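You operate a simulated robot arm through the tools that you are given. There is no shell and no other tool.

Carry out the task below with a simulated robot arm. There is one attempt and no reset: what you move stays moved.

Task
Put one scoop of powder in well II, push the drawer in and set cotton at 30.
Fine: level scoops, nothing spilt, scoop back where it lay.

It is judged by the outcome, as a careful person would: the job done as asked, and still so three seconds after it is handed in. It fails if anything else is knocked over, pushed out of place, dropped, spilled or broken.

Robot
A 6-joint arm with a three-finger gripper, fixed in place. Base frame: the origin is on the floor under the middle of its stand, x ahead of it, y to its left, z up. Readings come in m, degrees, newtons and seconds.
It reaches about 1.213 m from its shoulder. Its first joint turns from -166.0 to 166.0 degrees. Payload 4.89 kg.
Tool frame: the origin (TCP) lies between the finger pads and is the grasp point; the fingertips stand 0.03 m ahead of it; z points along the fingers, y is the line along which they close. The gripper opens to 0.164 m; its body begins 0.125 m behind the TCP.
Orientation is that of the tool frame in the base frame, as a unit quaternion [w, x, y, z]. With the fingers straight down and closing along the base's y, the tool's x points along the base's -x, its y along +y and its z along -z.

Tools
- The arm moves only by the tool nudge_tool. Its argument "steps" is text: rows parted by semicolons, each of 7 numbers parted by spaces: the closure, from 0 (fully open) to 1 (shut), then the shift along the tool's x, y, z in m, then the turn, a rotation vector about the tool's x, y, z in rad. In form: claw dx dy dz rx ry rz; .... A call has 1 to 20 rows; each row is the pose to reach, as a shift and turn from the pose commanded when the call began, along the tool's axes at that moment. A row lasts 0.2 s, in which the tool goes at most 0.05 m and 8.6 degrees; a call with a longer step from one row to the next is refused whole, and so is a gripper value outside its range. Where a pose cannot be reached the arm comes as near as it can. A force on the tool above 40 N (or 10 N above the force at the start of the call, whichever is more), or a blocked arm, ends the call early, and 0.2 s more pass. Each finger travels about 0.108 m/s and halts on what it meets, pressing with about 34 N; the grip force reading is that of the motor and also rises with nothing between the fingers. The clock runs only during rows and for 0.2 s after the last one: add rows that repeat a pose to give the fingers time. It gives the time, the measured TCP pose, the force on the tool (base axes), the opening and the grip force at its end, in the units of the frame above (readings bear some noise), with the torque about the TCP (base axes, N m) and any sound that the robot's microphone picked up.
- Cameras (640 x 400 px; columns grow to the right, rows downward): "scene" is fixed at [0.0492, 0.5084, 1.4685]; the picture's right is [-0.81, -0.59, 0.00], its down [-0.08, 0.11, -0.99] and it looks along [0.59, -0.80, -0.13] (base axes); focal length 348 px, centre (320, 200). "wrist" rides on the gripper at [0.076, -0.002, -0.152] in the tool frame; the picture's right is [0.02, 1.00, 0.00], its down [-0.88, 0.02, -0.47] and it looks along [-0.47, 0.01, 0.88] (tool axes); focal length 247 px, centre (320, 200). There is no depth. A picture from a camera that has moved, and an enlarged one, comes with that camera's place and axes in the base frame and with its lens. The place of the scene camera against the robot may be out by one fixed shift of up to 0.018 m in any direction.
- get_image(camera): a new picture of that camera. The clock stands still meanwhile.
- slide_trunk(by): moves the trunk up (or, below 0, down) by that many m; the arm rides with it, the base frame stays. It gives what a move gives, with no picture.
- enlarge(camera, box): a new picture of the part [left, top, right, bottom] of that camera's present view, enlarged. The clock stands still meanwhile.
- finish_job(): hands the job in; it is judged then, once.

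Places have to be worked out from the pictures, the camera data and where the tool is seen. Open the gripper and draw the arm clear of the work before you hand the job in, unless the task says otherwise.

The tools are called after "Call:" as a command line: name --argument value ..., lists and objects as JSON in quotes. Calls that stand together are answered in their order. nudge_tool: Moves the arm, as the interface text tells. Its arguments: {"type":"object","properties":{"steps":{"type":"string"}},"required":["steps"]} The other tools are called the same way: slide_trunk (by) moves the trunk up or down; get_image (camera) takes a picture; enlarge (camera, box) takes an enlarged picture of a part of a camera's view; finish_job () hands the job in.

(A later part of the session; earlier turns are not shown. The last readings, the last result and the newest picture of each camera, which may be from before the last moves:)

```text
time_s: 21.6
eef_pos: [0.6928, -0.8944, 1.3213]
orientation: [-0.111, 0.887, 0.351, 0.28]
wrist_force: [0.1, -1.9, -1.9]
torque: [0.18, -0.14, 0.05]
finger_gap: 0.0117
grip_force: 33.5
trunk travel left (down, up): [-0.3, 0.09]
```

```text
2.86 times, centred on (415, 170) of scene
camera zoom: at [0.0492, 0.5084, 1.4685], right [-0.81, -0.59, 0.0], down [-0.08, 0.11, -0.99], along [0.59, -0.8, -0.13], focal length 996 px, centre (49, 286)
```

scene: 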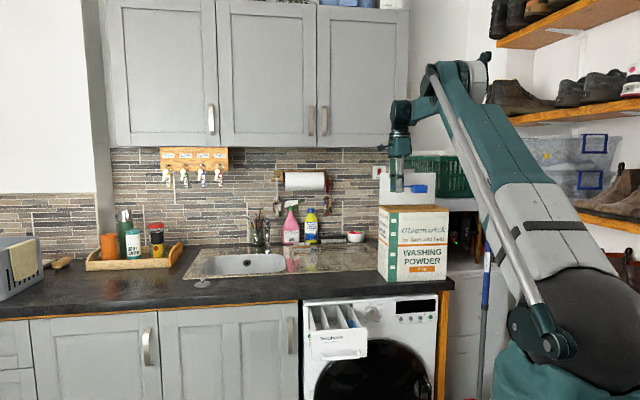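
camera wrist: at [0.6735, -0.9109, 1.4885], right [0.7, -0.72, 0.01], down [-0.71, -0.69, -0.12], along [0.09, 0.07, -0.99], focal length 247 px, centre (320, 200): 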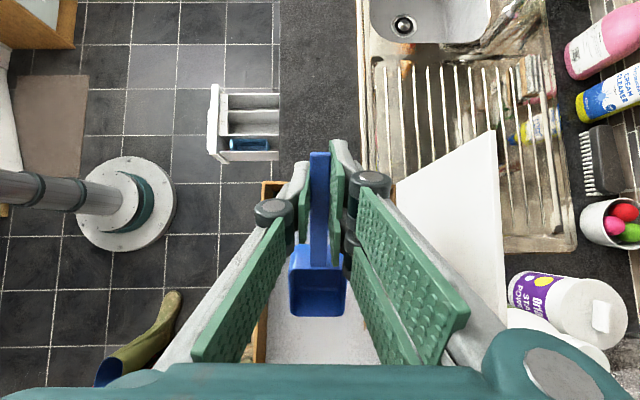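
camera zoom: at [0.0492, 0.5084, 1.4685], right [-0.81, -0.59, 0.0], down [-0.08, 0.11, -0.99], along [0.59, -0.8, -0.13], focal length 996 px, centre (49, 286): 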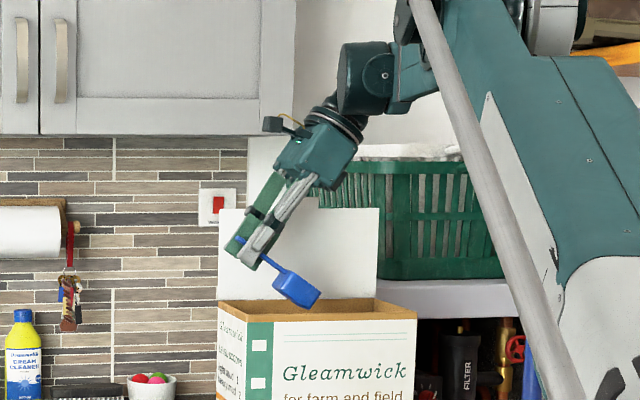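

The tilt looks right. Now I'll lower and slide the bowl forward‑down along its own plane so the front edge just cuts into the powder, then check force and view.

Call:
nudge_tool --steps "1 -0.012 0 0.017 0 0 0; 1 -0.0235 0 0.0336 0 0 0; 1 -0.0435 0 0.0336 0 0 0; 1 -0.0635 0 0.0336 0 0 0; 1 -0.0835 0 0.0336 0 0 0; 1 -0.0835 0 0.0336 0 0 0"

Call:
get_image --camera "wrist"

Call:
enlarge --camera "scene" --box '[370, 130, 450, 230]'

```text
time_s: 23.0
eef_pos: [0.6567, -0.9271, 1.2458]
orientation: [-0.11, 0.887, 0.352, 0.279]
wrist_force: [2.0, 0.6, 8.2]
torque: [-0.46, 0.45, 0.08]
finger_gap: 0.0118
grip_force: 34.0
trunk travel left (down, up): [-0.3, 0.09]
```

```text
taken
camera wrist: at [0.638, -0.9433, 1.4138], right [0.7, -0.72, 0.01], down [-0.71, -0.69, -0.12], along [0.09, 0.07, -0.99], focal length 247 px, centre (320, 200)
```

wrist: 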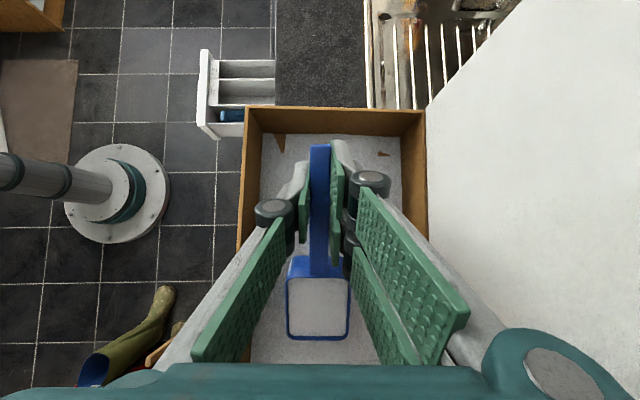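

```text
4.00 times, centred on (410, 180) of scene
camera zoom: at [0.0492, 0.5084, 1.4685], right [-0.81, -0.59, 0.0], down [-0.08, 0.11, -0.99], along [0.59, -0.8, -0.13], focal length 1394 px, centre (-40, 280)
```

zoom: 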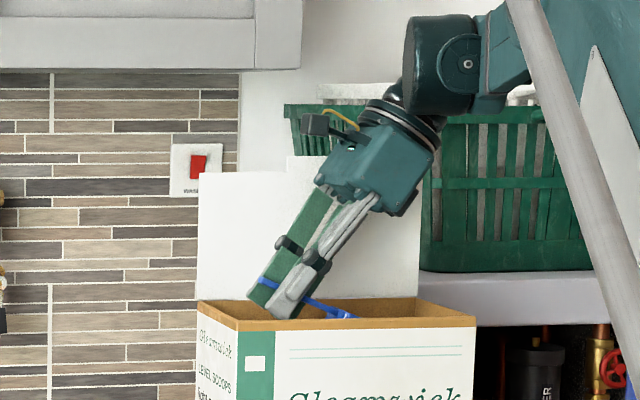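

Powder already shows in the bowl with ~8 N of resistance. Let me look closer.

Call:
enlarge --camera "wrist" --box '[240, 100, 430, 370]'

Call:
enlarge --camera "wrist" --box '[270, 240, 370, 360]'

```text
1.48 times, centred on (335, 235) of wrist
camera zoom: at [0.638, -0.9433, 1.4138], right [0.7, -0.72, 0.01], down [-0.71, -0.69, -0.12], along [0.09, 0.07, -0.99], focal length 366 px, centre (298, 148)
```

zoom: 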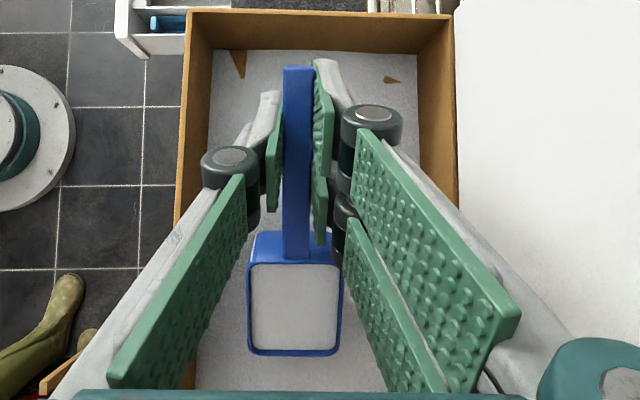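

```text
3.33 times, centred on (320, 300) of wrist
camera zoom: at [0.638, -0.9433, 1.4138], right [0.7, -0.72, 0.01], down [-0.71, -0.69, -0.12], along [0.09, 0.07, -0.99], focal length 823 px, centre (320, -133)
```

zoom: 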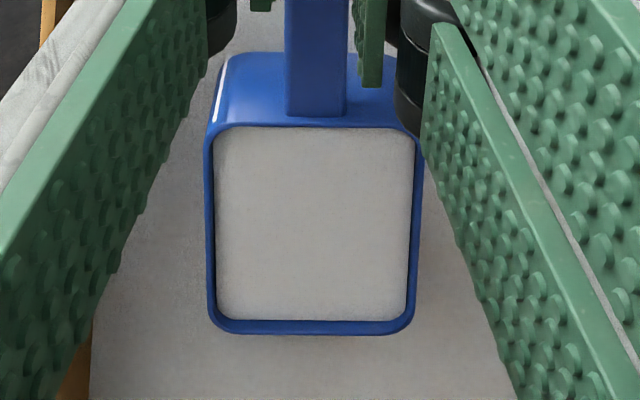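

The bowl looks filled to about its rim. I'll rotate it back to level in place (the bowl rises out of the powder) and inspect, still over the box.

Call:
nudge_tool --steps "1 0 0 0 0 -0.1 0; 1 0 0 0 0 -0.2 0; 1 0 0 0 0 -0.3 0; 1 0 0 0 0 -0.4 0; 1 0 0 0 0 -0.5 0; 1 0 0 0 0 -0.61 0; 1 0 0 0 0 -0.61 0"

Call:
get_image --camera "wrist"

Call:
enlarge --camera "wrist" --box '[260, 220, 380, 340]'

Call:
enlarge --camera "scene" --box '[370, 130, 450, 230]'

```text
time_s: 24.6
eef_pos: [0.6577, -0.927, 1.2461]
orientation: [0.0, 0.929, 0.37, 0.0]
wrist_force: [1.0, 0.3, 0.0]
torque: [-0.06, 0.11, -0.01]
finger_gap: 0.012
grip_force: 34.0
trunk travel left (down, up): [-0.3, 0.09]
```

```text
taken
camera wrist: at [0.7125, -0.8734, 1.3976], right [0.7, -0.71, 0.0], down [-0.63, -0.62, 0.47], along [-0.34, -0.33, -0.88], focal length 247 px, centre (320, 200)
```

wrist: 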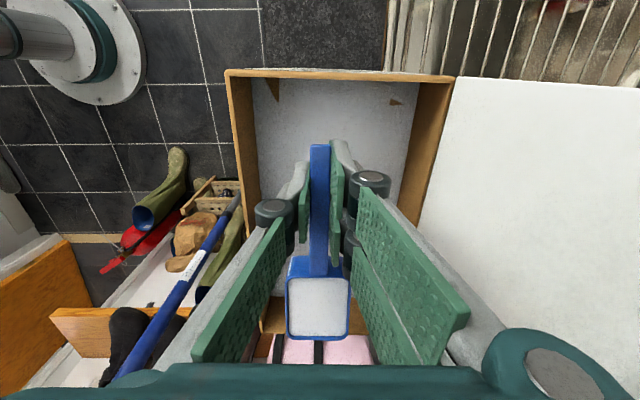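

```text
3.33 times, centred on (320, 280) of wrist
camera zoom: at [0.7125, -0.8734, 1.3976], right [0.7, -0.71, 0.0], down [-0.63, -0.62, 0.47], along [-0.34, -0.33, -0.88], focal length 823 px, centre (320, -67)
```

zoom: 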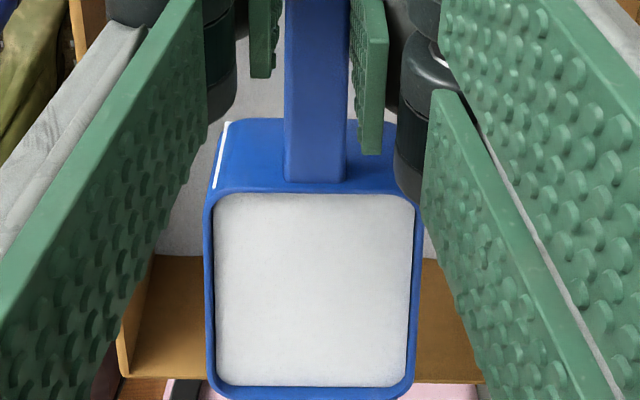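

```text
4.00 times, centred on (410, 180) of scene
camera zoom: at [0.0492, 0.5084, 1.4685], right [-0.81, -0.59, 0.0], down [-0.08, 0.11, -0.99], along [0.59, -0.8, -0.13], focal length 1394 px, centre (-40, 280)
```

zoom: 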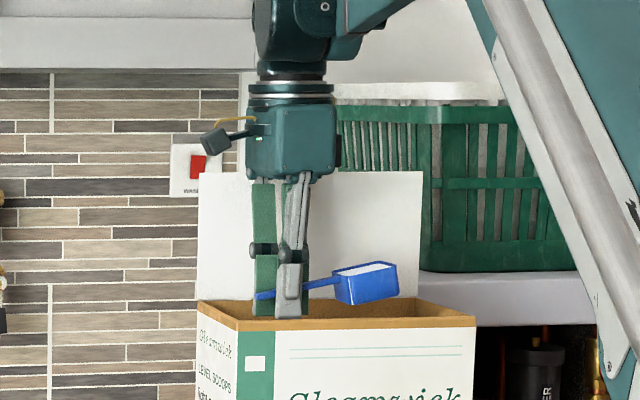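

The bowl is full, but the scoop slipped about 8° nose‑up in the grip. I'll compensate by pitching the tool ~0.143 rad so the scoop is level, raise a bit, and inspect the fill.

Call:
nudge_tool --steps "1 0 0 -0.01 0 0.05 0; 1 0 0 -0.025 0 0.1 0; 1 0 0 -0.045 0 0.143 0; 1 0 0 -0.07 0 0.143 0; 1 0 0 -0.09 0 0.143 0; 1 0 0 -0.09 0 0.143 0"

Call:
get_image --camera "wrist"

Call:
enlarge --camera "wrist" --box '[270, 240, 370, 345]'

Call:
enlarge --camera "scene" --box '[380, 150, 440, 210]'

```text
time_s: 26.0
eef_pos: [0.6574, -0.9283, 1.336]
orientation: [-0.027, 0.928, 0.367, 0.067]
wrist_force: [0.3, -0.7, 0.0]
torque: [-0.02, -0.03, -0.02]
finger_gap: 0.0119
grip_force: 34.1
trunk travel left (down, up): [-0.3, 0.09]
```

```text
taken
camera wrist: at [0.6955, -0.8895, 1.4973], right [0.7, -0.71, 0.0], down [-0.67, -0.66, 0.34], along [-0.24, -0.24, -0.94], focal length 247 px, centre (320, 200)
```

wrist: 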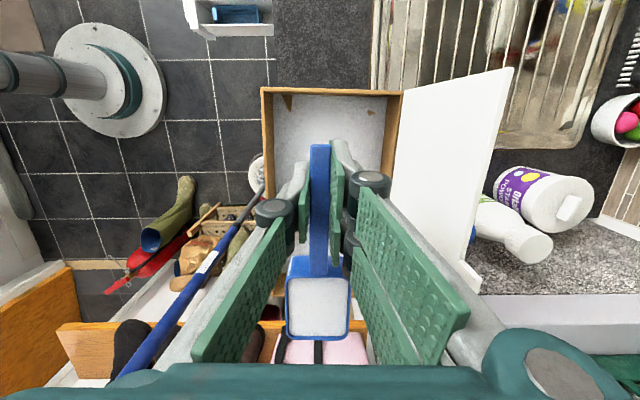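

```text
3.81 times, centred on (320, 292) of wrist
camera zoom: at [0.6955, -0.8895, 1.4973], right [0.7, -0.71, 0.0], down [-0.67, -0.66, 0.34], along [-0.24, -0.24, -0.94], focal length 941 px, centre (320, -152)
```

zoom: 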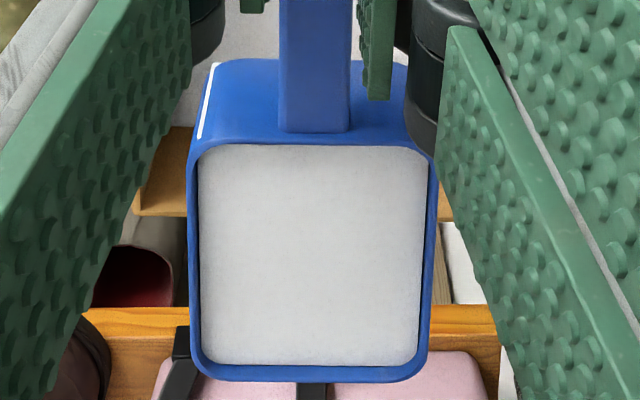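

```text
6.67 times, centred on (410, 180) of scene
camera zoom: at [0.0492, 0.5084, 1.4685], right [-0.81, -0.59, 0.0], down [-0.08, 0.11, -0.99], along [0.59, -0.8, -0.13], focal length 2323 px, centre (-280, 333)
```

zoom: 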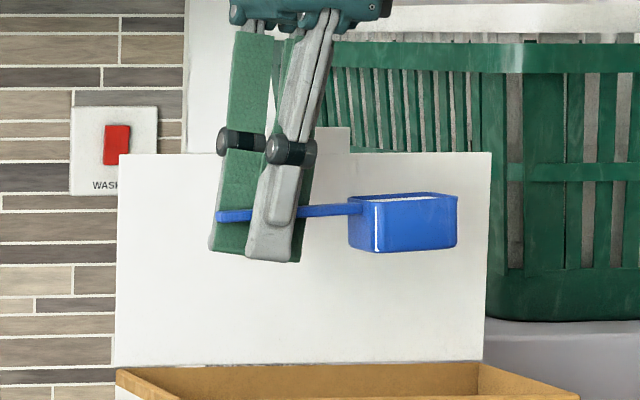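

The scoop is level and filled flush with its rim – a level scoop. Now I move it slowly back out over the box toward the room, keeping it level.

Call:
nudge_tool --steps "1 0 -0.005 -0.006 0 0 0; 1 0 -0.018 -0.012 0 0 0; 1 0 -0.038 -0.012 0 0 0; 1 0 -0.062 -0.012 0 0 0; 1 0 -0.087 -0.012 0 0 0; 1 0 -0.112 -0.012 0 0 0; 1 0 -0.137 -0.012 0 0 0; 1 0 -0.162 -0.012 0 0 0; 1 0 -0.187 -0.012 0 0 0; 1 0 -0.212 -0.012 0 0 0; 1 0 -0.237 -0.012 0 0 0; 1 0 -0.262 -0.012 0 0 0; 1 0 -0.287 -0.012 0 0 0; 1 0 -0.312 -0.012 0 0 0; 1 0 -0.332 -0.012 0 0 0; 1 0 -0.345 -0.012 0 0 0; 1 0 -0.35 -0.012 0 0 0; 1 0 -0.35 -0.012 0 0 0"

Call:
get_image --camera "wrist"

Call:
get_image --camera "scene"

```text
time_s: 29.8
eef_pos: [0.4157, -0.6732, 1.3463]
orientation: [-0.026, 0.927, 0.367, 0.066]
wrist_force: [-0.9, 0.1, -1.2]
torque: [0.04, 0.0, -0.01]
finger_gap: 0.0117
grip_force: 34.0
trunk travel left (down, up): [-0.3, 0.09]
```

```text
taken
camera wrist: at [0.4543, -0.6354, 1.5083], right [0.7, -0.71, 0.0], down [-0.67, -0.66, 0.34], along [-0.24, -0.24, -0.94], focal length 247 px, centre (320, 200)
```

wrist: 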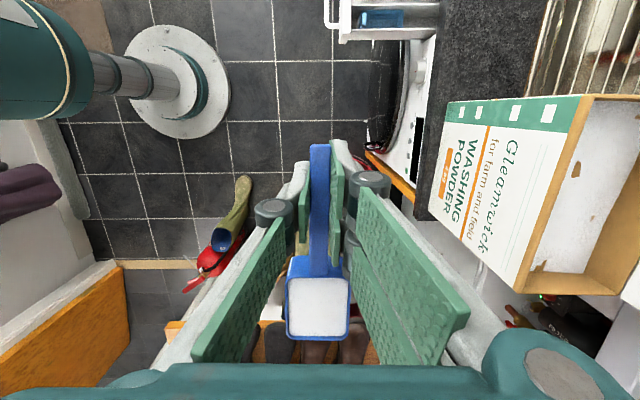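

```text
taken
```

scene: 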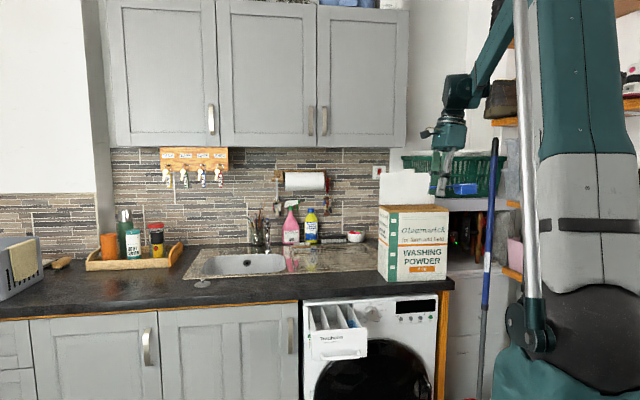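

Still full and level. Next, yaw back 90° about the vertical while moving across to the drawer's position (still high).

Call:
nudge_tool --steps "1 0.010 -0.0003 0.0014 0.0076 0 -0.0527; 1 0.025 -0.0008 0.0036 0.019 0 -0.1317; 1 0.0449 -0.0014 0.0065 0.0341 0 -0.2371; 1 0.0649 -0.002 0.0093 0.0493 0 -0.3425; 1 0.0849 -0.0027 0.0122 0.0645 0 -0.4479; 1 0.1048 -0.0033 0.0151 0.0797 0 -0.5532; 1 0.1248 -0.0039 0.018 0.0948 0 -0.6586; 1 0.1448 -0.0045 0.0208 0.11 0 -0.764; 1 0.1647 -0.0052 0.0237 0.1252 0 -0.8694; 1 0.1847 -0.0058 0.0266 0.1404 0 -0.9748; 1 0.2047 -0.0064 0.0295 0.1555 0 -1.0801; 1 0.2246 -0.007 0.0323 0.1707 0 -1.1855; 1 0.2446 -0.0077 0.0352 0.1859 0 -1.2909; 1 0.2646 -0.0083 0.0381 0.2011 0 -1.3963; 1 0.2795 -0.0088 0.0402 0.2124 0 -1.4753; 1 0.2895 -0.0091 0.0417 0.22 0 -1.528; 1 0.2975 -0.0093 0.0428 0.2261 0 -1.5702; 1 0.2995 -0.0094 0.0431 0.2276 0 -1.5807; 1 0.2995 -0.0094 0.0431 0.2276 0 -1.5807"

Call:
get_image --camera "wrist"

Call:
get_image --camera "scene"

```text
time_s: 33.8
eef_pos: [0.6296, -0.4602, 1.3474]
orientation: [-0.066, 0.384, 0.921, 0.028]
wrist_force: [0.1, 0.1, -0.7]
torque: [0.03, 0.09, 0.01]
finger_gap: 0.0119
grip_force: 34.0
trunk travel left (down, up): [-0.3, 0.09]
```

```text
taken
camera wrist: at [0.5917, -0.4226, 1.5087], right [0.69, 0.72, 0.0], down [0.67, -0.65, 0.34], along [0.25, -0.24, -0.94], focal length 247 px, centre (320, 200)
```

wrist: 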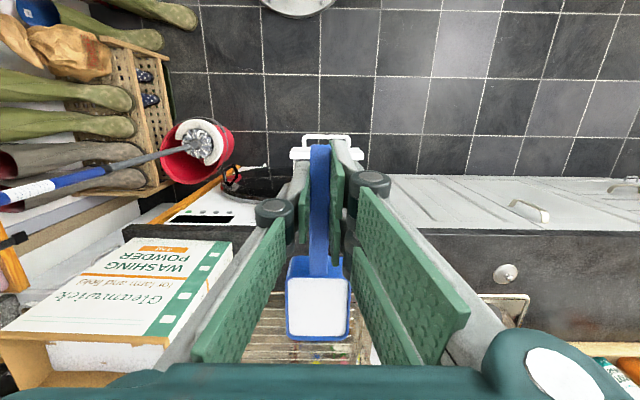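

```text
taken
```

scene: 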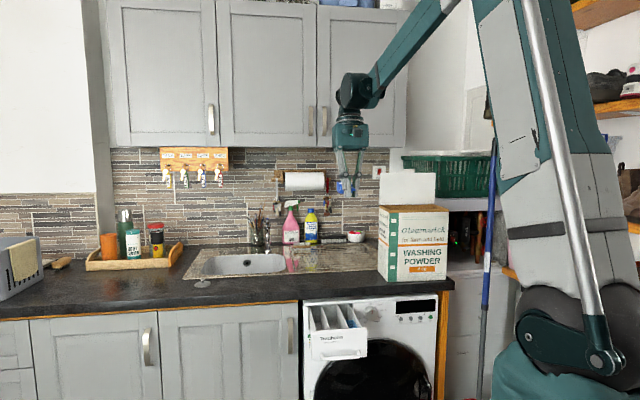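

Over the drawer's line (n=0.77, L=0.122), scoop still full. I'll descend slowly to z≈1.06 and check alignment with well II.

Call:
nudge_tool --steps "1 -0.0026 0 0.0095 0 0 0; 1 -0.0074 0 0.0276 0 0 0; 1 -0.0136 0 0.0505 0 0 0; 1 -0.0198 0 0.0736 0 0 0; 1 -0.026 0 0.0966 0 0 0; 1 -0.0322 0 0.1197 0 0 0; 1 -0.0384 0 0.1427 0 0 0; 1 -0.0446 0 0.1657 0 0 0; 1 -0.0508 0 0.1888 0 0 0; 1 -0.057 0 0.2118 0 0 0; 1 -0.0632 0 0.2349 0 0 0; 1 -0.0694 0 0.2579 0 0 0; 1 -0.0739 0 0.2745 0 0 0; 1 -0.0759 0 0.282 0 0 0; 1 -0.0759 0 0.282 0 0 0"

Call:
get_image --camera "wrist"

Call:
enlarge --camera "scene" --box '[290, 230, 400, 350]'

```text
time_s: 37.0
eef_pos: [0.6546, -0.4847, 1.057]
orientation: [-0.066, 0.384, 0.921, 0.027]
wrist_force: [-0.5, -0.7, 0.0]
torque: [0.05, 0.06, 0.0]
finger_gap: 0.0119
grip_force: 33.8
trunk travel left (down, up): [-0.3, 0.09]
```

```text
taken
camera wrist: at [0.6164, -0.4475, 1.2189], right [0.7, 0.72, 0.0], down [0.67, -0.65, 0.34], along [0.25, -0.24, -0.94], focal length 247 px, centre (320, 200)
```

wrist: 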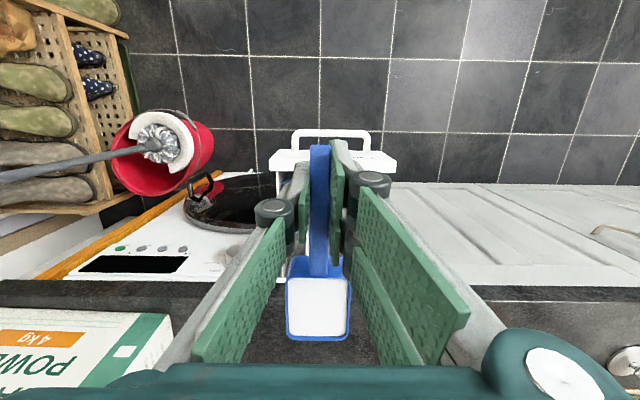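

```text
3.33 times, centred on (345, 290) of scene
camera zoom: at [0.0492, 0.5084, 1.4685], right [-0.81, -0.59, 0.0], down [-0.08, 0.11, -0.99], along [0.59, -0.8, -0.13], focal length 1162 px, centre (237, -100)
```

zoom: 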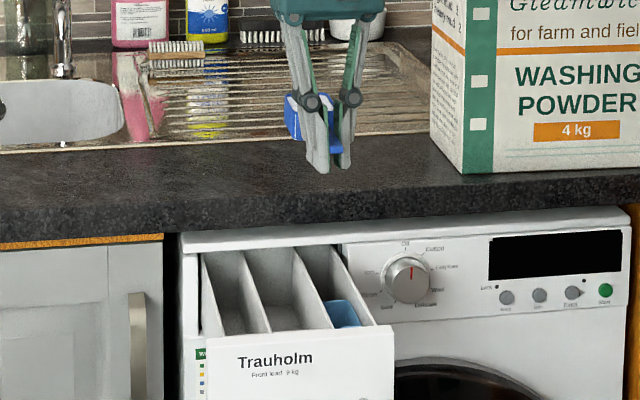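

Alignment check before pouring: enlarge the wrist view around the drawer and bowl.

Call:
enlarge --camera "wrist" --box '[250, 120, 420, 350]'

Call:
enlarge --camera "wrist" --box '[270, 230, 370, 345]'

```text
1.74 times, centred on (335, 235) of wrist
camera zoom: at [0.6164, -0.4475, 1.2189], right [0.7, 0.72, 0.0], down [0.67, -0.65, 0.34], along [0.25, -0.24, -0.94], focal length 430 px, centre (294, 139)
```

zoom: 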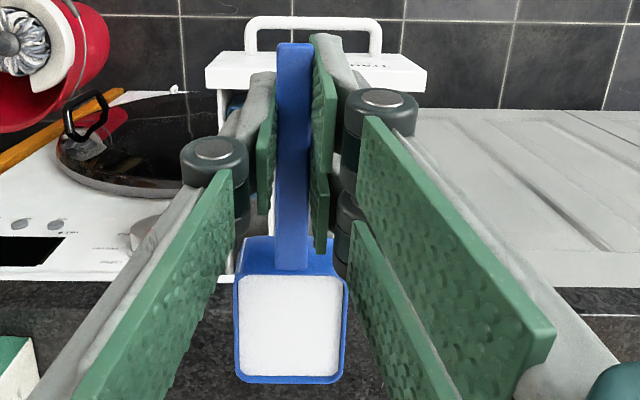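

```text
3.48 times, centred on (320, 288) of wrist
camera zoom: at [0.6164, -0.4475, 1.2189], right [0.7, 0.72, 0.0], down [0.67, -0.65, 0.34], along [0.25, -0.24, -0.94], focal length 859 px, centre (320, -104)
```

zoom: 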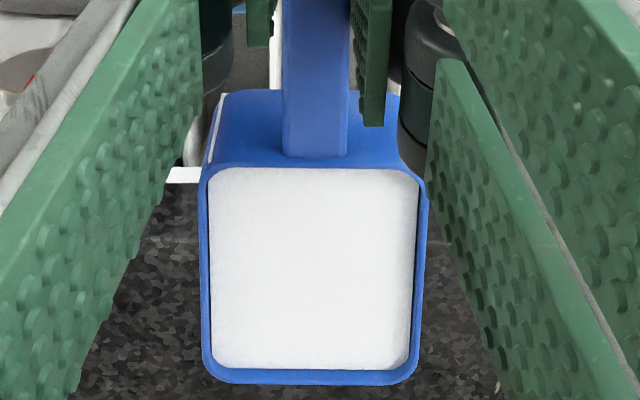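

Bowl axis is at L≈0.121; well II's centre is ≈0.138, which suits pouring over the left edge. I'll lower to z≈0.92 (bowl just above the drawer).

Call:
nudge_tool --steps "1 -0.0025 0.0003 0.009 0 0 0; 1 -0.0075 0.0008 0.0272 0 0 0; 1 -0.013 0.0015 0.0475 0 0 0; 1 -0.0185 0.002 0.0675 0 0 0; 1 -0.024 0.0027 0.0875 0 0 0; 1 -0.0295 0.0033 0.1075 0 0 0; 1 -0.0335 0.0037 0.122 0 0 0; 1 -0.036 0.004 0.1312 0 0 0; 1 -0.036 0.004 0.1312 0 0 0"

Call:
get_image --camera "wrist"

Call:
enlarge --camera "scene" --box '[290, 240, 400, 350]'

```text
time_s: 39.0
eef_pos: [0.6686, -0.4942, 0.9221]
orientation: [-0.066, 0.384, 0.921, 0.028]
wrist_force: [0.2, 0.3, -1.1]
torque: [0.05, 0.03, 0.0]
finger_gap: 0.0119
grip_force: 34.1
trunk travel left (down, up): [-0.3, 0.09]
```

```text
taken
camera wrist: at [0.631, -0.4571, 1.0833], right [0.7, 0.72, 0.0], down [0.67, -0.65, 0.34], along [0.25, -0.24, -0.94], focal length 247 px, centre (320, 200)
```

wrist: 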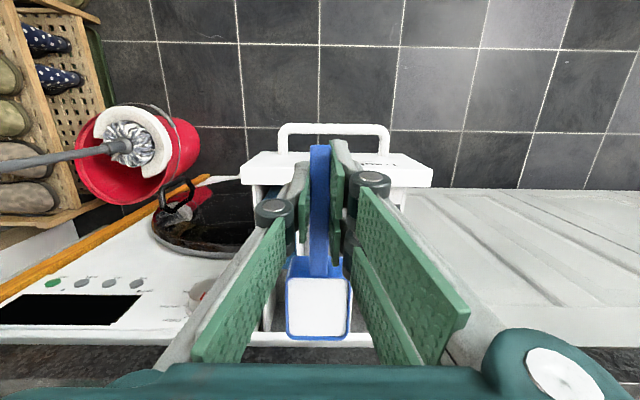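

```text
3.64 times, centred on (345, 295) of scene
camera zoom: at [0.0492, 0.5084, 1.4685], right [-0.81, -0.59, 0.0], down [-0.08, 0.11, -0.99], along [0.59, -0.8, -0.13], focal length 1267 px, centre (229, -146)
```

zoom: 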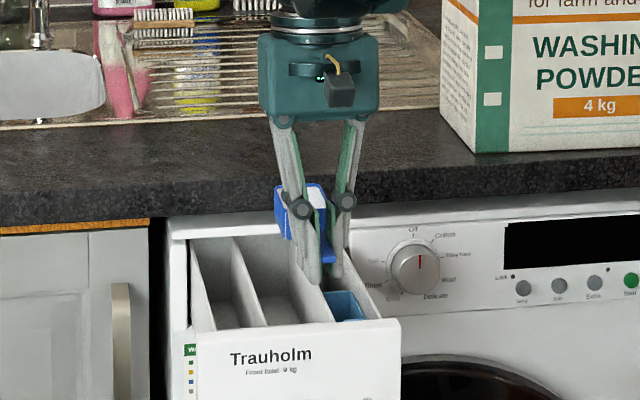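

Bowl is over well II. I'll roll the scoop to the left about its handle axis in small steps, first to 45°, and look.

Call:
nudge_tool --steps "1 0 0.0037 0.0001 0.099 0 0.0143; 1 0 0.0075 0.0003 0.198 0 0.0285; 1 0 0.0112 0.0008 0.2969 0 0.0428; 1 -0.0002 0.0128 0.0014 0.3959 0 0.057; 1 -0.0003 0.0144 0.0021 0.4949 0 0.0713; 1 -0.0004 0.0159 0.003 0.5939 0 0.0855; 1 -0.0006 0.0173 0.0041 0.6929 0 0.0998; 1 -0.0007 0.0184 0.0051 0.777 0 0.1119; 1 -0.0007 0.0184 0.0051 0.777 0 0.1119"

Call:
get_image --camera "wrist"

Call:
enlarge --camera "scene" --box '[290, 240, 400, 350]'

```text
time_s: 41.0
eef_pos: [0.6824, -0.481, 0.9163]
orientation: [-0.209, 0.38, 0.84, -0.327]
wrist_force: [0.4, 0.5, -1.3]
torque: [0.06, 0.09, -0.04]
finger_gap: 0.0119
grip_force: 33.6
trunk travel left (down, up): [-0.3, 0.09]
```

```text
taken
camera wrist: at [0.7255, -0.3627, 1.0321], right [0.49, 0.51, -0.71], down [0.84, -0.49, 0.23], along [-0.23, -0.71, -0.67], focal length 247 px, centre (320, 200)
```

wrist: 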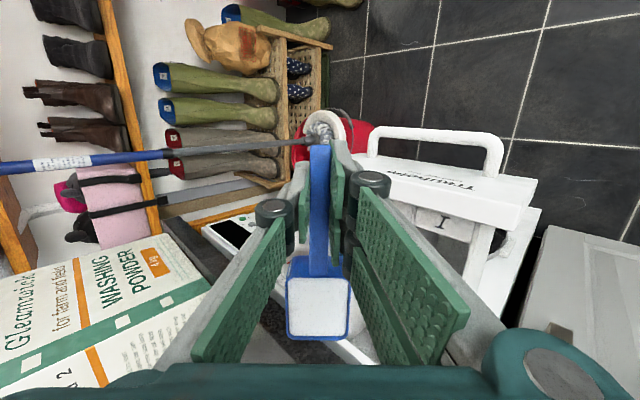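

```text
3.64 times, centred on (345, 295) of scene
camera zoom: at [0.0492, 0.5084, 1.4685], right [-0.81, -0.59, 0.0], down [-0.08, 0.11, -0.99], along [0.59, -0.8, -0.13], focal length 1267 px, centre (229, -146)
```

zoom: 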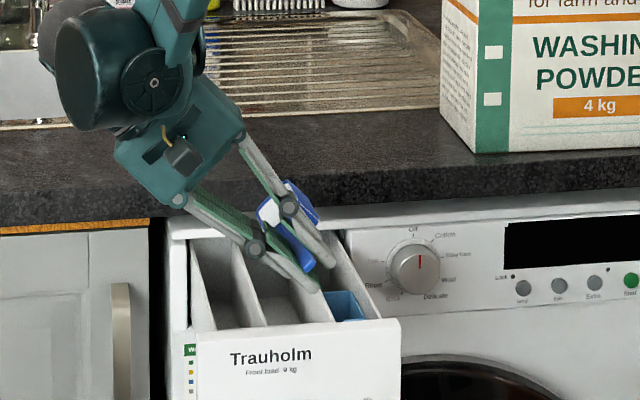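

Powder seems to hold at 45°. Checking the fill close up.

Call:
enlarge --camera "wrist" --box '[270, 230, 370, 345]'

Call:
enlarge --camera "scene" --box '[315, 280, 360, 325]'

```text
3.48 times, centred on (320, 288) of wrist
camera zoom: at [0.7255, -0.3627, 1.0321], right [0.49, 0.51, -0.71], down [0.84, -0.49, 0.23], along [-0.23, -0.71, -0.67], focal length 859 px, centre (320, -104)
```

zoom: 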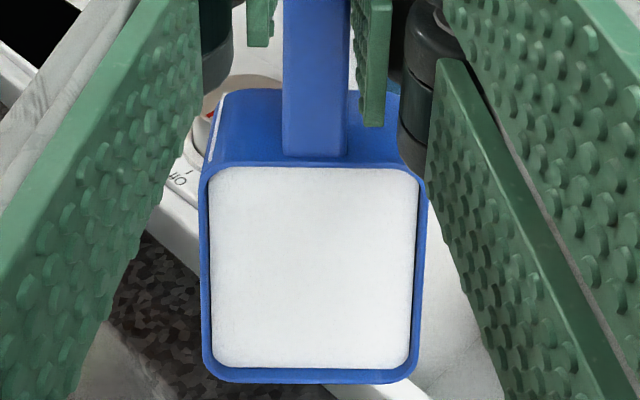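

```text
8.89 times, centred on (338, 302) of scene
camera zoom: at [0.0492, 0.5084, 1.4685], right [-0.81, -0.59, 0.0], down [-0.08, 0.11, -0.99], along [0.59, -0.8, -0.13], focal length 3098 px, centre (164, -711)
```

zoom: 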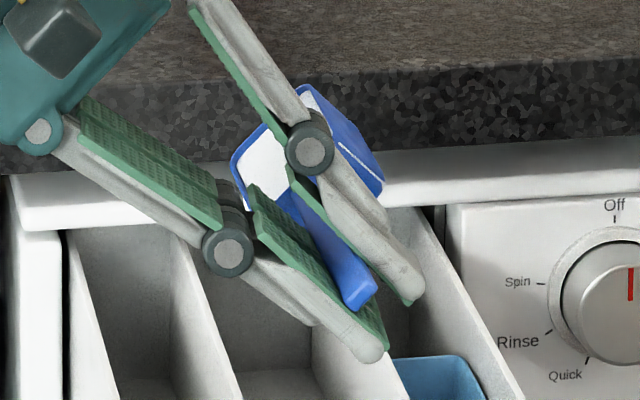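

The powder holds at 45° as one mass. I'll nudge 8 mm left to keep the bowl centred over well II, then continue rolling to ~75°.

Call:
nudge_tool --steps "1 0.0004 0.0028 -0.0028 0 0 0; 1 0.0008 0.0057 -0.0056 0 0 0; 1 0.0008 0.0074 -0.0055 0.099 0 0.0143; 1 0.0008 0.0092 -0.0053 0.198 0 0.0285; 1 0.0007 0.0109 -0.0049 0.2969 0 0.0428; 1 0.0006 0.0125 -0.0043 0.3959 0 0.057; 1 0.0005 0.0141 -0.0036 0.4949 0 0.0713; 1 0.0005 0.0141 -0.0036 0.4949 0 0.0713"

Call:
get_image --camera "wrist"

Call:
enlarge --camera "scene" --box '[300, 260, 380, 340]'

```text
time_s: 42.8
eef_pos: [0.6695, -0.5274, 0.9095]
orientation: [-0.243, 0.33, 0.745, -0.526]
wrist_force: [-0.7, 0.7, -0.5]
torque: [0.06, 0.05, 0.02]
finger_gap: 0.0119
grip_force: 33.6
out of reach, approached as far as the arm can: row 4, 5, 6, 7, 8
trunk travel left (down, up): [-0.3, 0.09]
```

```text
taken
camera wrist: at [0.7271, -0.3756, 0.9621], right [0.22, 0.24, -0.94], down [0.93, -0.36, 0.12], along [-0.31, -0.9, -0.31], focal length 247 px, centre (320, 200)
```

wrist: 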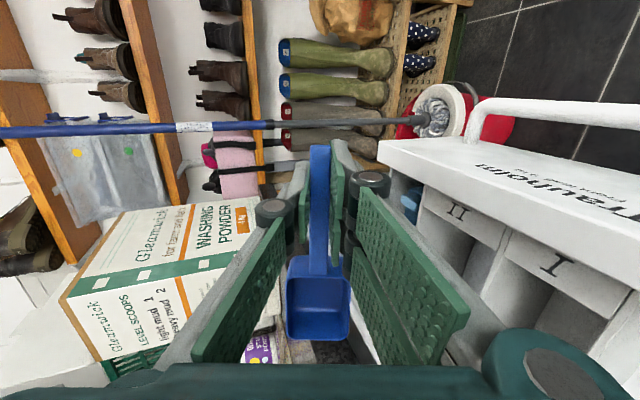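

```text
5.00 times, centred on (340, 300) of scene
camera zoom: at [0.0492, 0.5084, 1.4685], right [-0.81, -0.59, 0.0], down [-0.08, 0.11, -0.99], along [0.59, -0.8, -0.13], focal length 1742 px, centre (220, -300)
```

zoom: 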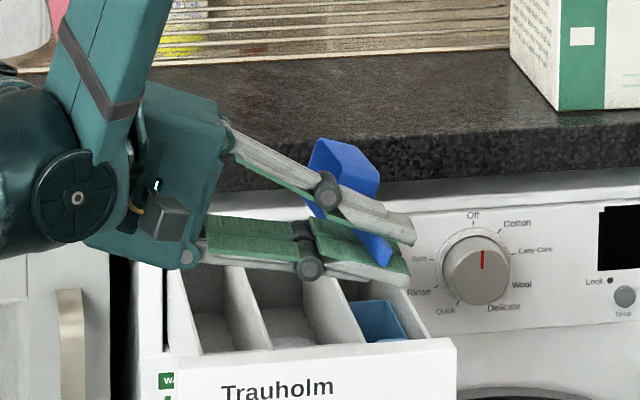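

The arm ran out of reach part-way and drifted right, and the bowl is now empty. I must see where the powder landed.

Call:
enlarge --camera "scene" --box '[315, 305, 375, 345]'

Call:
enlarge --camera "wrist" --box '[380, 140, 640, 360]'

Call:
enlarge --camera "wrist" --box '[270, 230, 370, 345]'

```text
10.00 times, centred on (345, 325) of scene
camera zoom: at [0.0492, 0.5084, 1.4685], right [-0.81, -0.59, 0.0], down [-0.08, 0.11, -0.99], along [0.59, -0.8, -0.13], focal length 3485 px, centre (70, -1050)
```

zoom: 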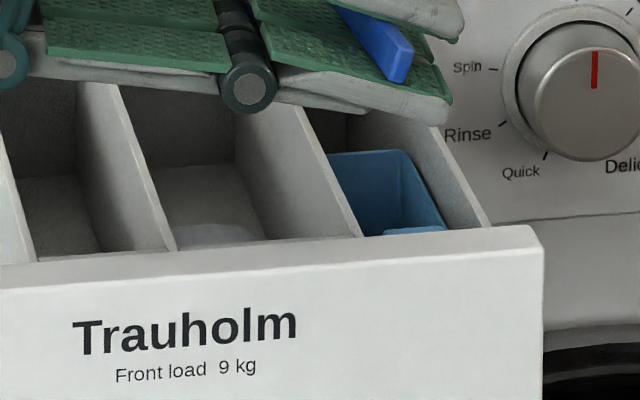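

```text
1.82 times, centred on (510, 250) of wrist
camera zoom: at [0.7271, -0.3756, 0.9621], right [0.22, 0.24, -0.94], down [0.93, -0.36, 0.12], along [-0.31, -0.9, -0.31], focal length 449 px, centre (-26, 109)
```

zoom: 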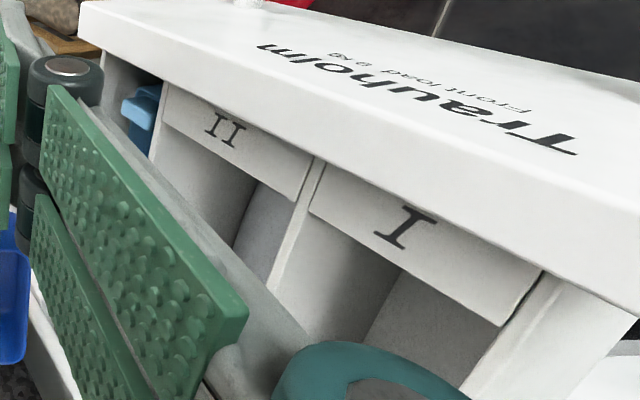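

```text
3.48 times, centred on (320, 288) of wrist
camera zoom: at [0.7271, -0.3756, 0.9621], right [0.22, 0.24, -0.94], down [0.93, -0.36, 0.12], along [-0.31, -0.9, -0.31], focal length 859 px, centre (320, -104)
```

zoom: 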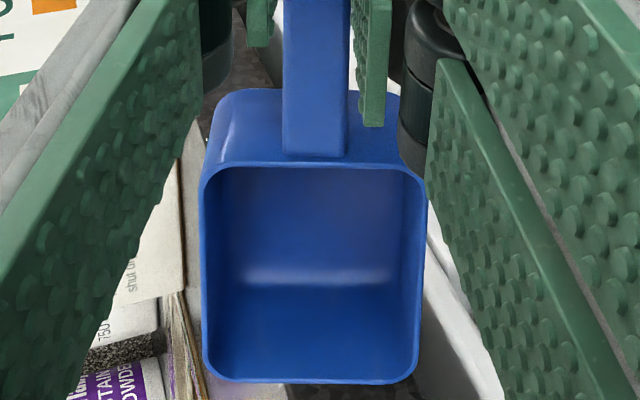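

Bowl is empty and a whitish patch shows on the floor of well II. I'll issue a hold to learn what pose the controller considers commanded before retreating.

Call:
nudge_tool --steps "1 0 0 0 0 0 0"

Call:
enlarge --camera "scene" --box '[290, 250, 400, 370]'

```text
time_s: 43.2
eef_pos: [0.6697, -0.527, 0.9101]
orientation: [-0.244, 0.33, 0.745, -0.526]
wrist_force: [1.0, -0.5, -0.3]
torque: [0.01, 0.05, 0.01]
finger_gap: 0.012
grip_force: 34.4
trunk travel left (down, up): [-0.3, 0.09]
```

```text
3.33 times, centred on (345, 310) of scene
camera zoom: at [0.0492, 0.5084, 1.4685], right [-0.81, -0.59, 0.0], down [-0.08, 0.11, -0.99], along [0.59, -0.8, -0.13], focal length 1162 px, centre (237, -167)
```

zoom: 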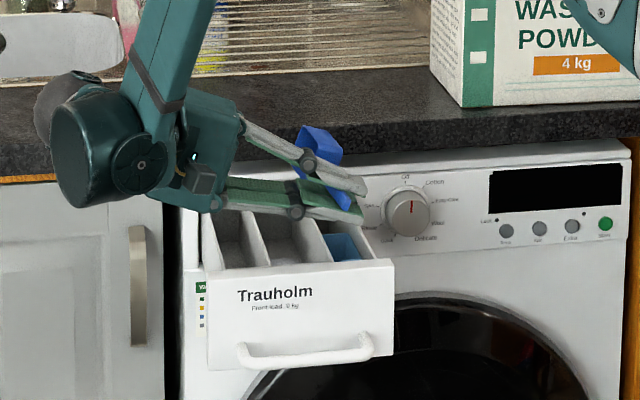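

The controller's reference is the actual pose. I'll raise and roll the (empty) scoop back to level.

Call:
nudge_tool --steps "1 0.0014 -0.0283 -0.0098 0 0 0; 1 0.0028 -0.0567 -0.0195 0 0 0; 1 0.0031 -0.0624 -0.0214 -0.123 0.0076 -0.0126; 1 0.0034 -0.068 -0.0234 -0.246 0.0152 -0.0253; 1 0.0036 -0.0737 -0.0254 -0.369 0.0228 -0.0379; 1 0.0039 -0.0793 -0.0273 -0.492 0.0304 -0.0506; 1 0.0042 -0.085 -0.0293 -0.615 0.0381 -0.0632; 1 0.0045 -0.0907 -0.0312 -0.738 0.0457 -0.0758; 1 0.0048 -0.0963 -0.0332 -0.861 0.0533 -0.0885; 1 0.005 -0.102 -0.0351 -0.984 0.0609 -0.1011; 1 0.0053 -0.1077 -0.0371 -1.107 0.0685 -0.1138; 1 0.0056 -0.1133 -0.039 -1.23 0.0761 -0.1264; 1 0.0056 -0.1133 -0.039 -1.23 0.0761 -0.1264"

Call:
get_image --camera "wrist"

Call:
get_image --camera "scene"

```text
time_s: 46.0
eef_pos: [0.668, -0.5246, 1.0298]
orientation: [-0.065, 0.383, 0.921, 0.028]
wrist_force: [-1.0, 0.5, 0.0]
torque: [0.1, -0.05, 0.02]
finger_gap: 0.0118
grip_force: 34.0
trunk travel left (down, up): [-0.3, 0.09]
```

```text
taken
camera wrist: at [0.6288, -0.4877, 1.1909], right [0.69, 0.72, 0.01], down [0.67, -0.65, 0.34], along [0.25, -0.23, -0.94], focal length 247 px, centre (320, 200)
```

wrist: 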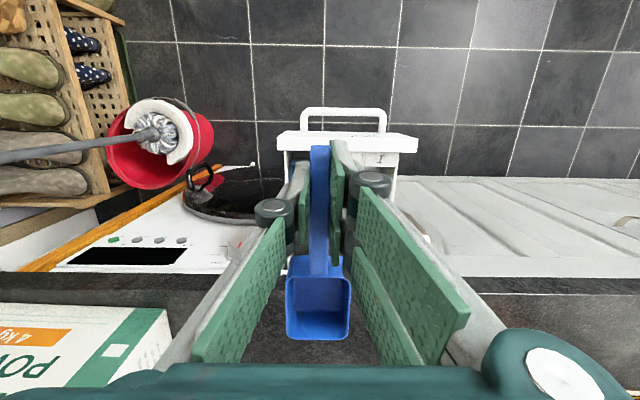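

```text
taken
```

scene: 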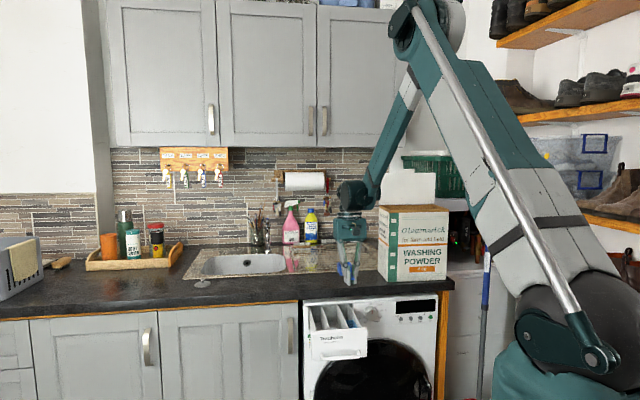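

Now I'll raise and shift forward so the wrist camera looks back down into the drawer.

Call:
nudge_tool --steps "1 -0.0062 0.005 -0.036 0 0 0; 1 -0.0186 0.01 -0.072 0 0 0; 1 -0.034 0.016 -0.108 0 0 0; 1 -0.0485 0.021 -0.145 0 0 0; 1 -0.0619 0.026 -0.1807 0 0 0; 1 -0.0619 0.026 -0.1807 0 0 0"

Call:
get_image --camera "wrist"

Call:
enlarge --camera "wrist" --box '[240, 40, 440, 200]'

Call:
enlarge --camera "scene" --box '[295, 290, 385, 365]'

```text
time_s: 47.4
eef_pos: [0.7487, -0.5673, 1.2011]
orientation: [-0.066, 0.383, 0.921, 0.029]
wrist_force: [0.2, -0.4, -0.9]
torque: [0.0, 0.02, -0.02]
finger_gap: 0.0118
grip_force: 33.3
trunk travel left (down, up): [-0.3, 0.09]
```

```text
taken
camera wrist: at [0.7095, -0.5307, 1.362], right [0.69, 0.72, 0.0], down [0.67, -0.65, 0.34], along [0.25, -0.24, -0.94], focal length 247 px, centre (320, 200)
```

wrist: 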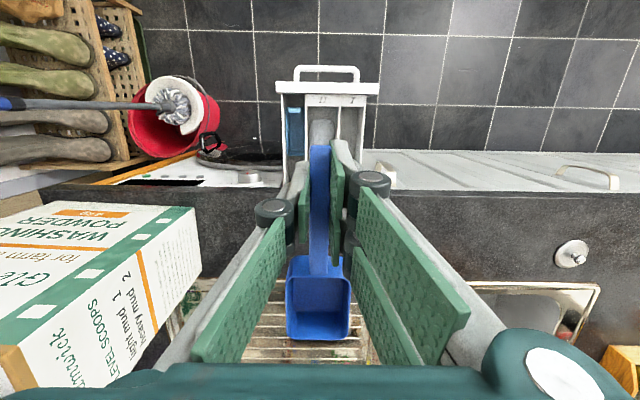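

```text
2.50 times, centred on (340, 120) of wrist
camera zoom: at [0.7095, -0.5307, 1.362], right [0.69, 0.72, 0.0], down [0.67, -0.65, 0.34], along [0.25, -0.24, -0.94], focal length 617 px, centre (270, 400)
```

zoom: 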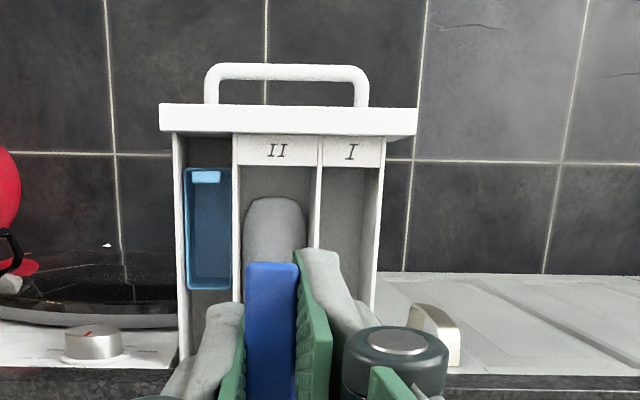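

```text
5.33 times, centred on (340, 328) of scene
camera zoom: at [0.0492, 0.5084, 1.4685], right [-0.81, -0.59, 0.0], down [-0.08, 0.11, -0.99], along [0.59, -0.8, -0.13], focal length 1859 px, centre (213, -480)
```

zoom: 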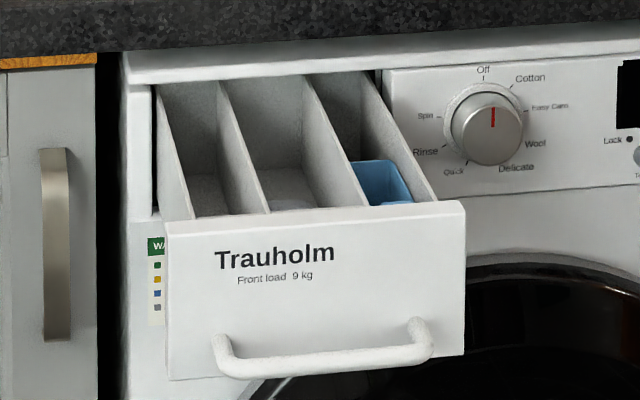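

All the powder lies in well II as one mound, with wells I and softener clean. Now I return the scoop: move above its original place, with the tool pitched so the scoop stays level.

Call:
nudge_tool --steps "1 -0.0266 -0.0277 -0.0038 -0.001 0 0.0073; 1 -0.0533 -0.0554 -0.0077 -0.0021 0 0.0146; 1 -0.08 -0.0832 -0.0115 -0.0032 0 0.022; 1 -0.1066 -0.1109 -0.0154 -0.0043 0 0.0293; 1 -0.1333 -0.1386 -0.0192 -0.0053 0 0.0366; 1 -0.1383 -0.1386 0.0157 -0.0053 0 0.0366; 1 -0.1434 -0.1386 0.0506 -0.0053 0 0.0366; 1 -0.1484 -0.1386 0.0855 -0.0053 0 0.0366; 1 -0.1534 -0.1386 0.1204 -0.0053 0 0.0366; 1 -0.1534 -0.1386 0.1204 -0.0053 0 0.0366"

Call:
get_image --camera "wrist"

Call:
enlarge --camera "scene" --box '[340, 200, 400, 290]'

```text
time_s: 49.6
eef_pos: [0.7454, -0.763, 1.0576]
orientation: [-0.066, 0.401, 0.913, 0.029]
wrist_force: [0.0, -0.8, -0.9]
torque: [0.14, 0.12, 0.0]
finger_gap: 0.012
grip_force: 34.0
trunk travel left (down, up): [-0.3, 0.09]
```

```text
taken
camera wrist: at [0.7077, -0.724, 1.2192], right [0.72, 0.69, 0.0], down [0.65, -0.68, 0.34], along [0.24, -0.24, -0.94], focal length 247 px, centre (320, 200)
```

wrist: 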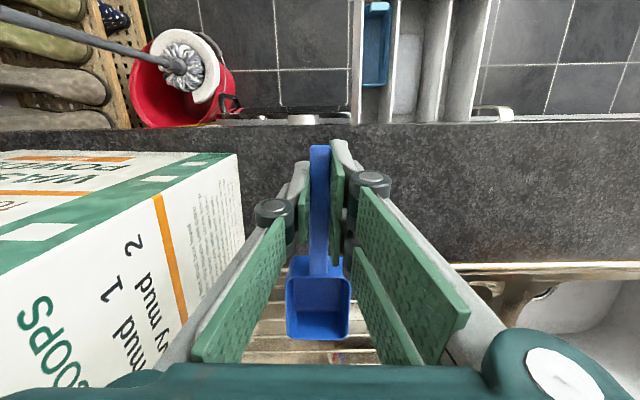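

```text
4.44 times, centred on (370, 245) of scene
camera zoom: at [0.0492, 0.5084, 1.4685], right [-0.81, -0.59, 0.0], down [-0.08, 0.11, -0.99], along [0.59, -0.8, -0.13], focal length 1549 px, centre (98, 0)
```

zoom: 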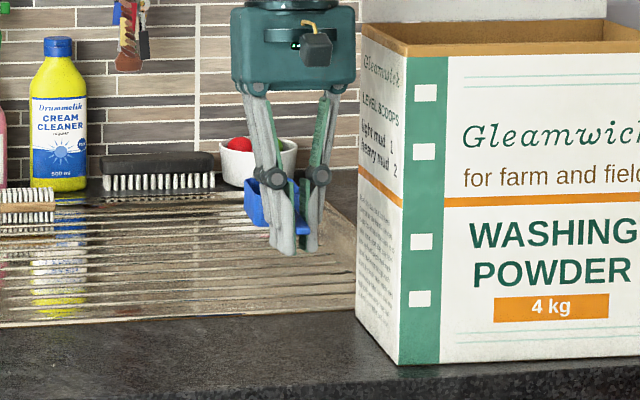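

Lined up above the original spot. Lowering to just above the counter.

Call:
nudge_tool --steps "1 -0.0045 0.0008 0.035 0 0 0; 1 -0.0095 0.0017 0.07 0 0 0; 1 -0.0125 0.0017 0.095 0 0 0; 1 -0.0143 0.0017 0.1118 0 0 0; 1 -0.0143 0.0017 0.1118 0 0 0"

Call:
enlarge --camera "scene" --box '[340, 255, 390, 290]'

Call:
get_image --camera "wrist"

```text
time_s: 50.8
eef_pos: [0.7435, -0.7584, 0.9466]
orientation: [-0.065, 0.4, 0.914, 0.029]
wrist_force: [0.2, -0.2, -0.6]
torque: [0.02, 0.03, -0.01]
finger_gap: 0.0119
grip_force: 33.6
trunk travel left (down, up): [-0.3, 0.09]
```

```text
11.43 times, centred on (365, 272) of scene
camera zoom: at [0.0492, 0.5084, 1.4685], right [-0.81, -0.59, 0.0], down [-0.08, 0.11, -0.99], along [0.59, -0.8, -0.13], focal length 3983 px, centre (-194, -629)
```

zoom: 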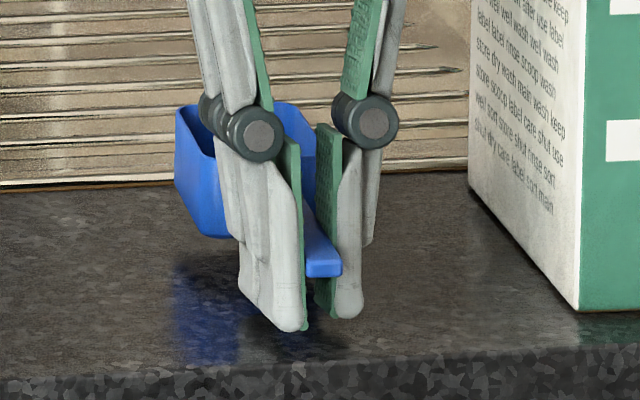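

```text
taken
camera wrist: at [0.7073, -0.7206, 1.1067], right [0.72, 0.69, 0.0], down [0.65, -0.68, 0.34], along [0.24, -0.24, -0.94], focal length 247 px, centre (320, 200)
```

wrist: 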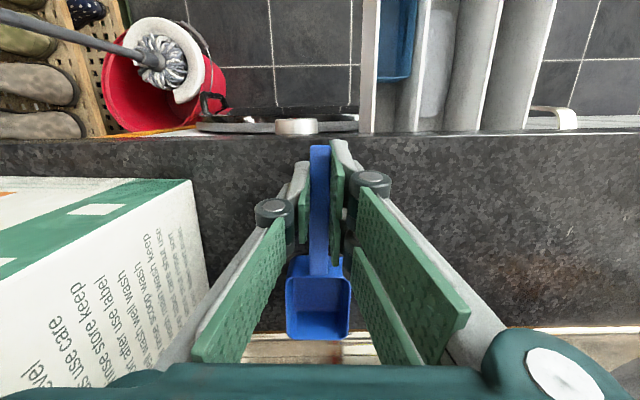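

The scoop hangs ~1 cm above its place, matching the original position within ~1–2 mm, with a ~1.5° nose-up. I'll trim the pitch and ease it down until contact.

Call:
nudge_tool --steps "1 0 0 0.002 0 0.014 0; 1 -0.0003 0 0.004 0 0.028 0; 1 -0.0006 0 0.0055 0 0.028 0; 1 -0.0008 0 0.0065 0 0.028 0; 1 -0.0008 0 0.0065 0 0.028 0"

Call:
enlarge --camera "scene" --box '[340, 255, 390, 290]'

```text
time_s: 52.1
eef_pos: [0.7439, -0.7586, 0.9423]
orientation: [-0.077, 0.4, 0.913, 0.035]
wrist_force: [-0.4, 2.4, 21.9]
torque: [-0.15, -0.47, -0.01]
finger_gap: 0.012
grip_force: 33.7
trunk travel left (down, up): [-0.3, 0.09]
stopped in row 5: the force on the tool passed its limit at 41 N (the readings are from after the stop); the commanded pose is now the measured one
```

```text
11.43 times, centred on (365, 272) of scene
camera zoom: at [0.0492, 0.5084, 1.4685], right [-0.81, -0.59, 0.0], down [-0.08, 0.11, -0.99], along [0.59, -0.8, -0.13], focal length 3983 px, centre (-194, -629)
```

zoom: 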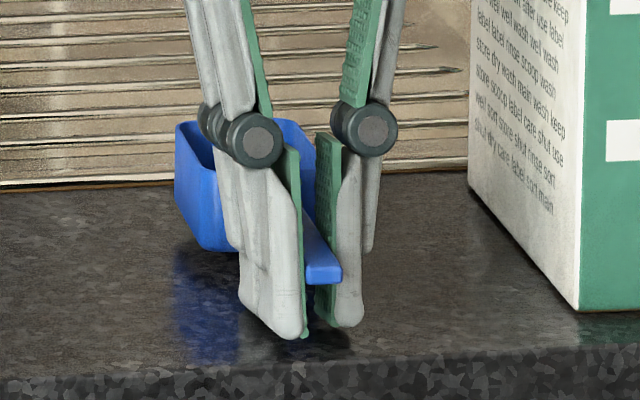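

The fingertips touch the counter while the scoop is only ~3–5 mm above rest. I'll ease up 1 mm to unload the tips, then open slowly to let it settle.

Call:
nudge_tool --steps "1 0 0 -0.001 0 0 0; 0.9 0 0 -0.001 0 0 0; 0.85 0 0 -0.001 0 0 0; 0.8 0 0 -0.001 0 0 0; 0.72 0 0 -0.001 0 0 0; 0.63 0 0 -0.001 0 0 0; 0.63 0 0 -0.001 0 0 0"

Call:
enlarge --camera "scene" --box '[340, 255, 390, 290]'

Call:
get_image --camera "wrist"

```text
time_s: 53.8
eef_pos: [0.7438, -0.7592, 0.9411]
orientation: [-0.077, 0.4, 0.913, 0.035]
wrist_force: [-1.0, -1.5, 3.2]
torque: [-0.03, -0.09, -0.01]
finger_gap: 0.0627
grip_force: 0.1
trunk travel left (down, up): [-0.3, 0.09]
```

```text
11.43 times, centred on (365, 272) of scene
camera zoom: at [0.0492, 0.5084, 1.4685], right [-0.81, -0.59, 0.0], down [-0.08, 0.11, -0.99], along [0.59, -0.8, -0.13], focal length 3983 px, centre (-194, -629)
```

zoom: 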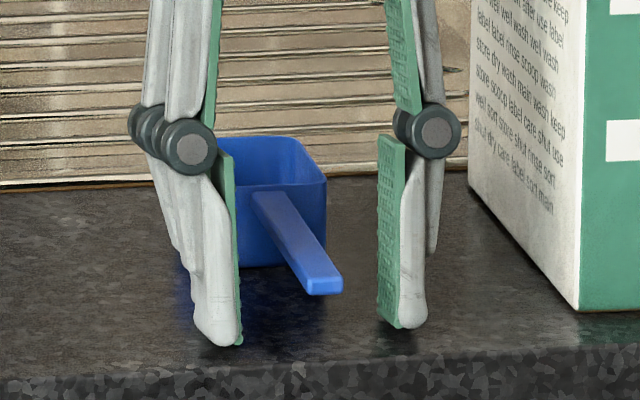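

```text
taken
camera wrist: at [0.7106, -0.724, 1.1042], right [0.72, 0.69, 0.0], down [0.66, -0.68, 0.32], along [0.22, -0.23, -0.95], focal length 247 px, centre (320, 200)
```

wrist: 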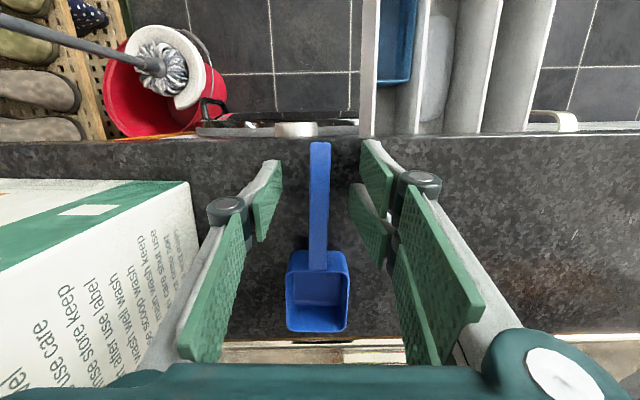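

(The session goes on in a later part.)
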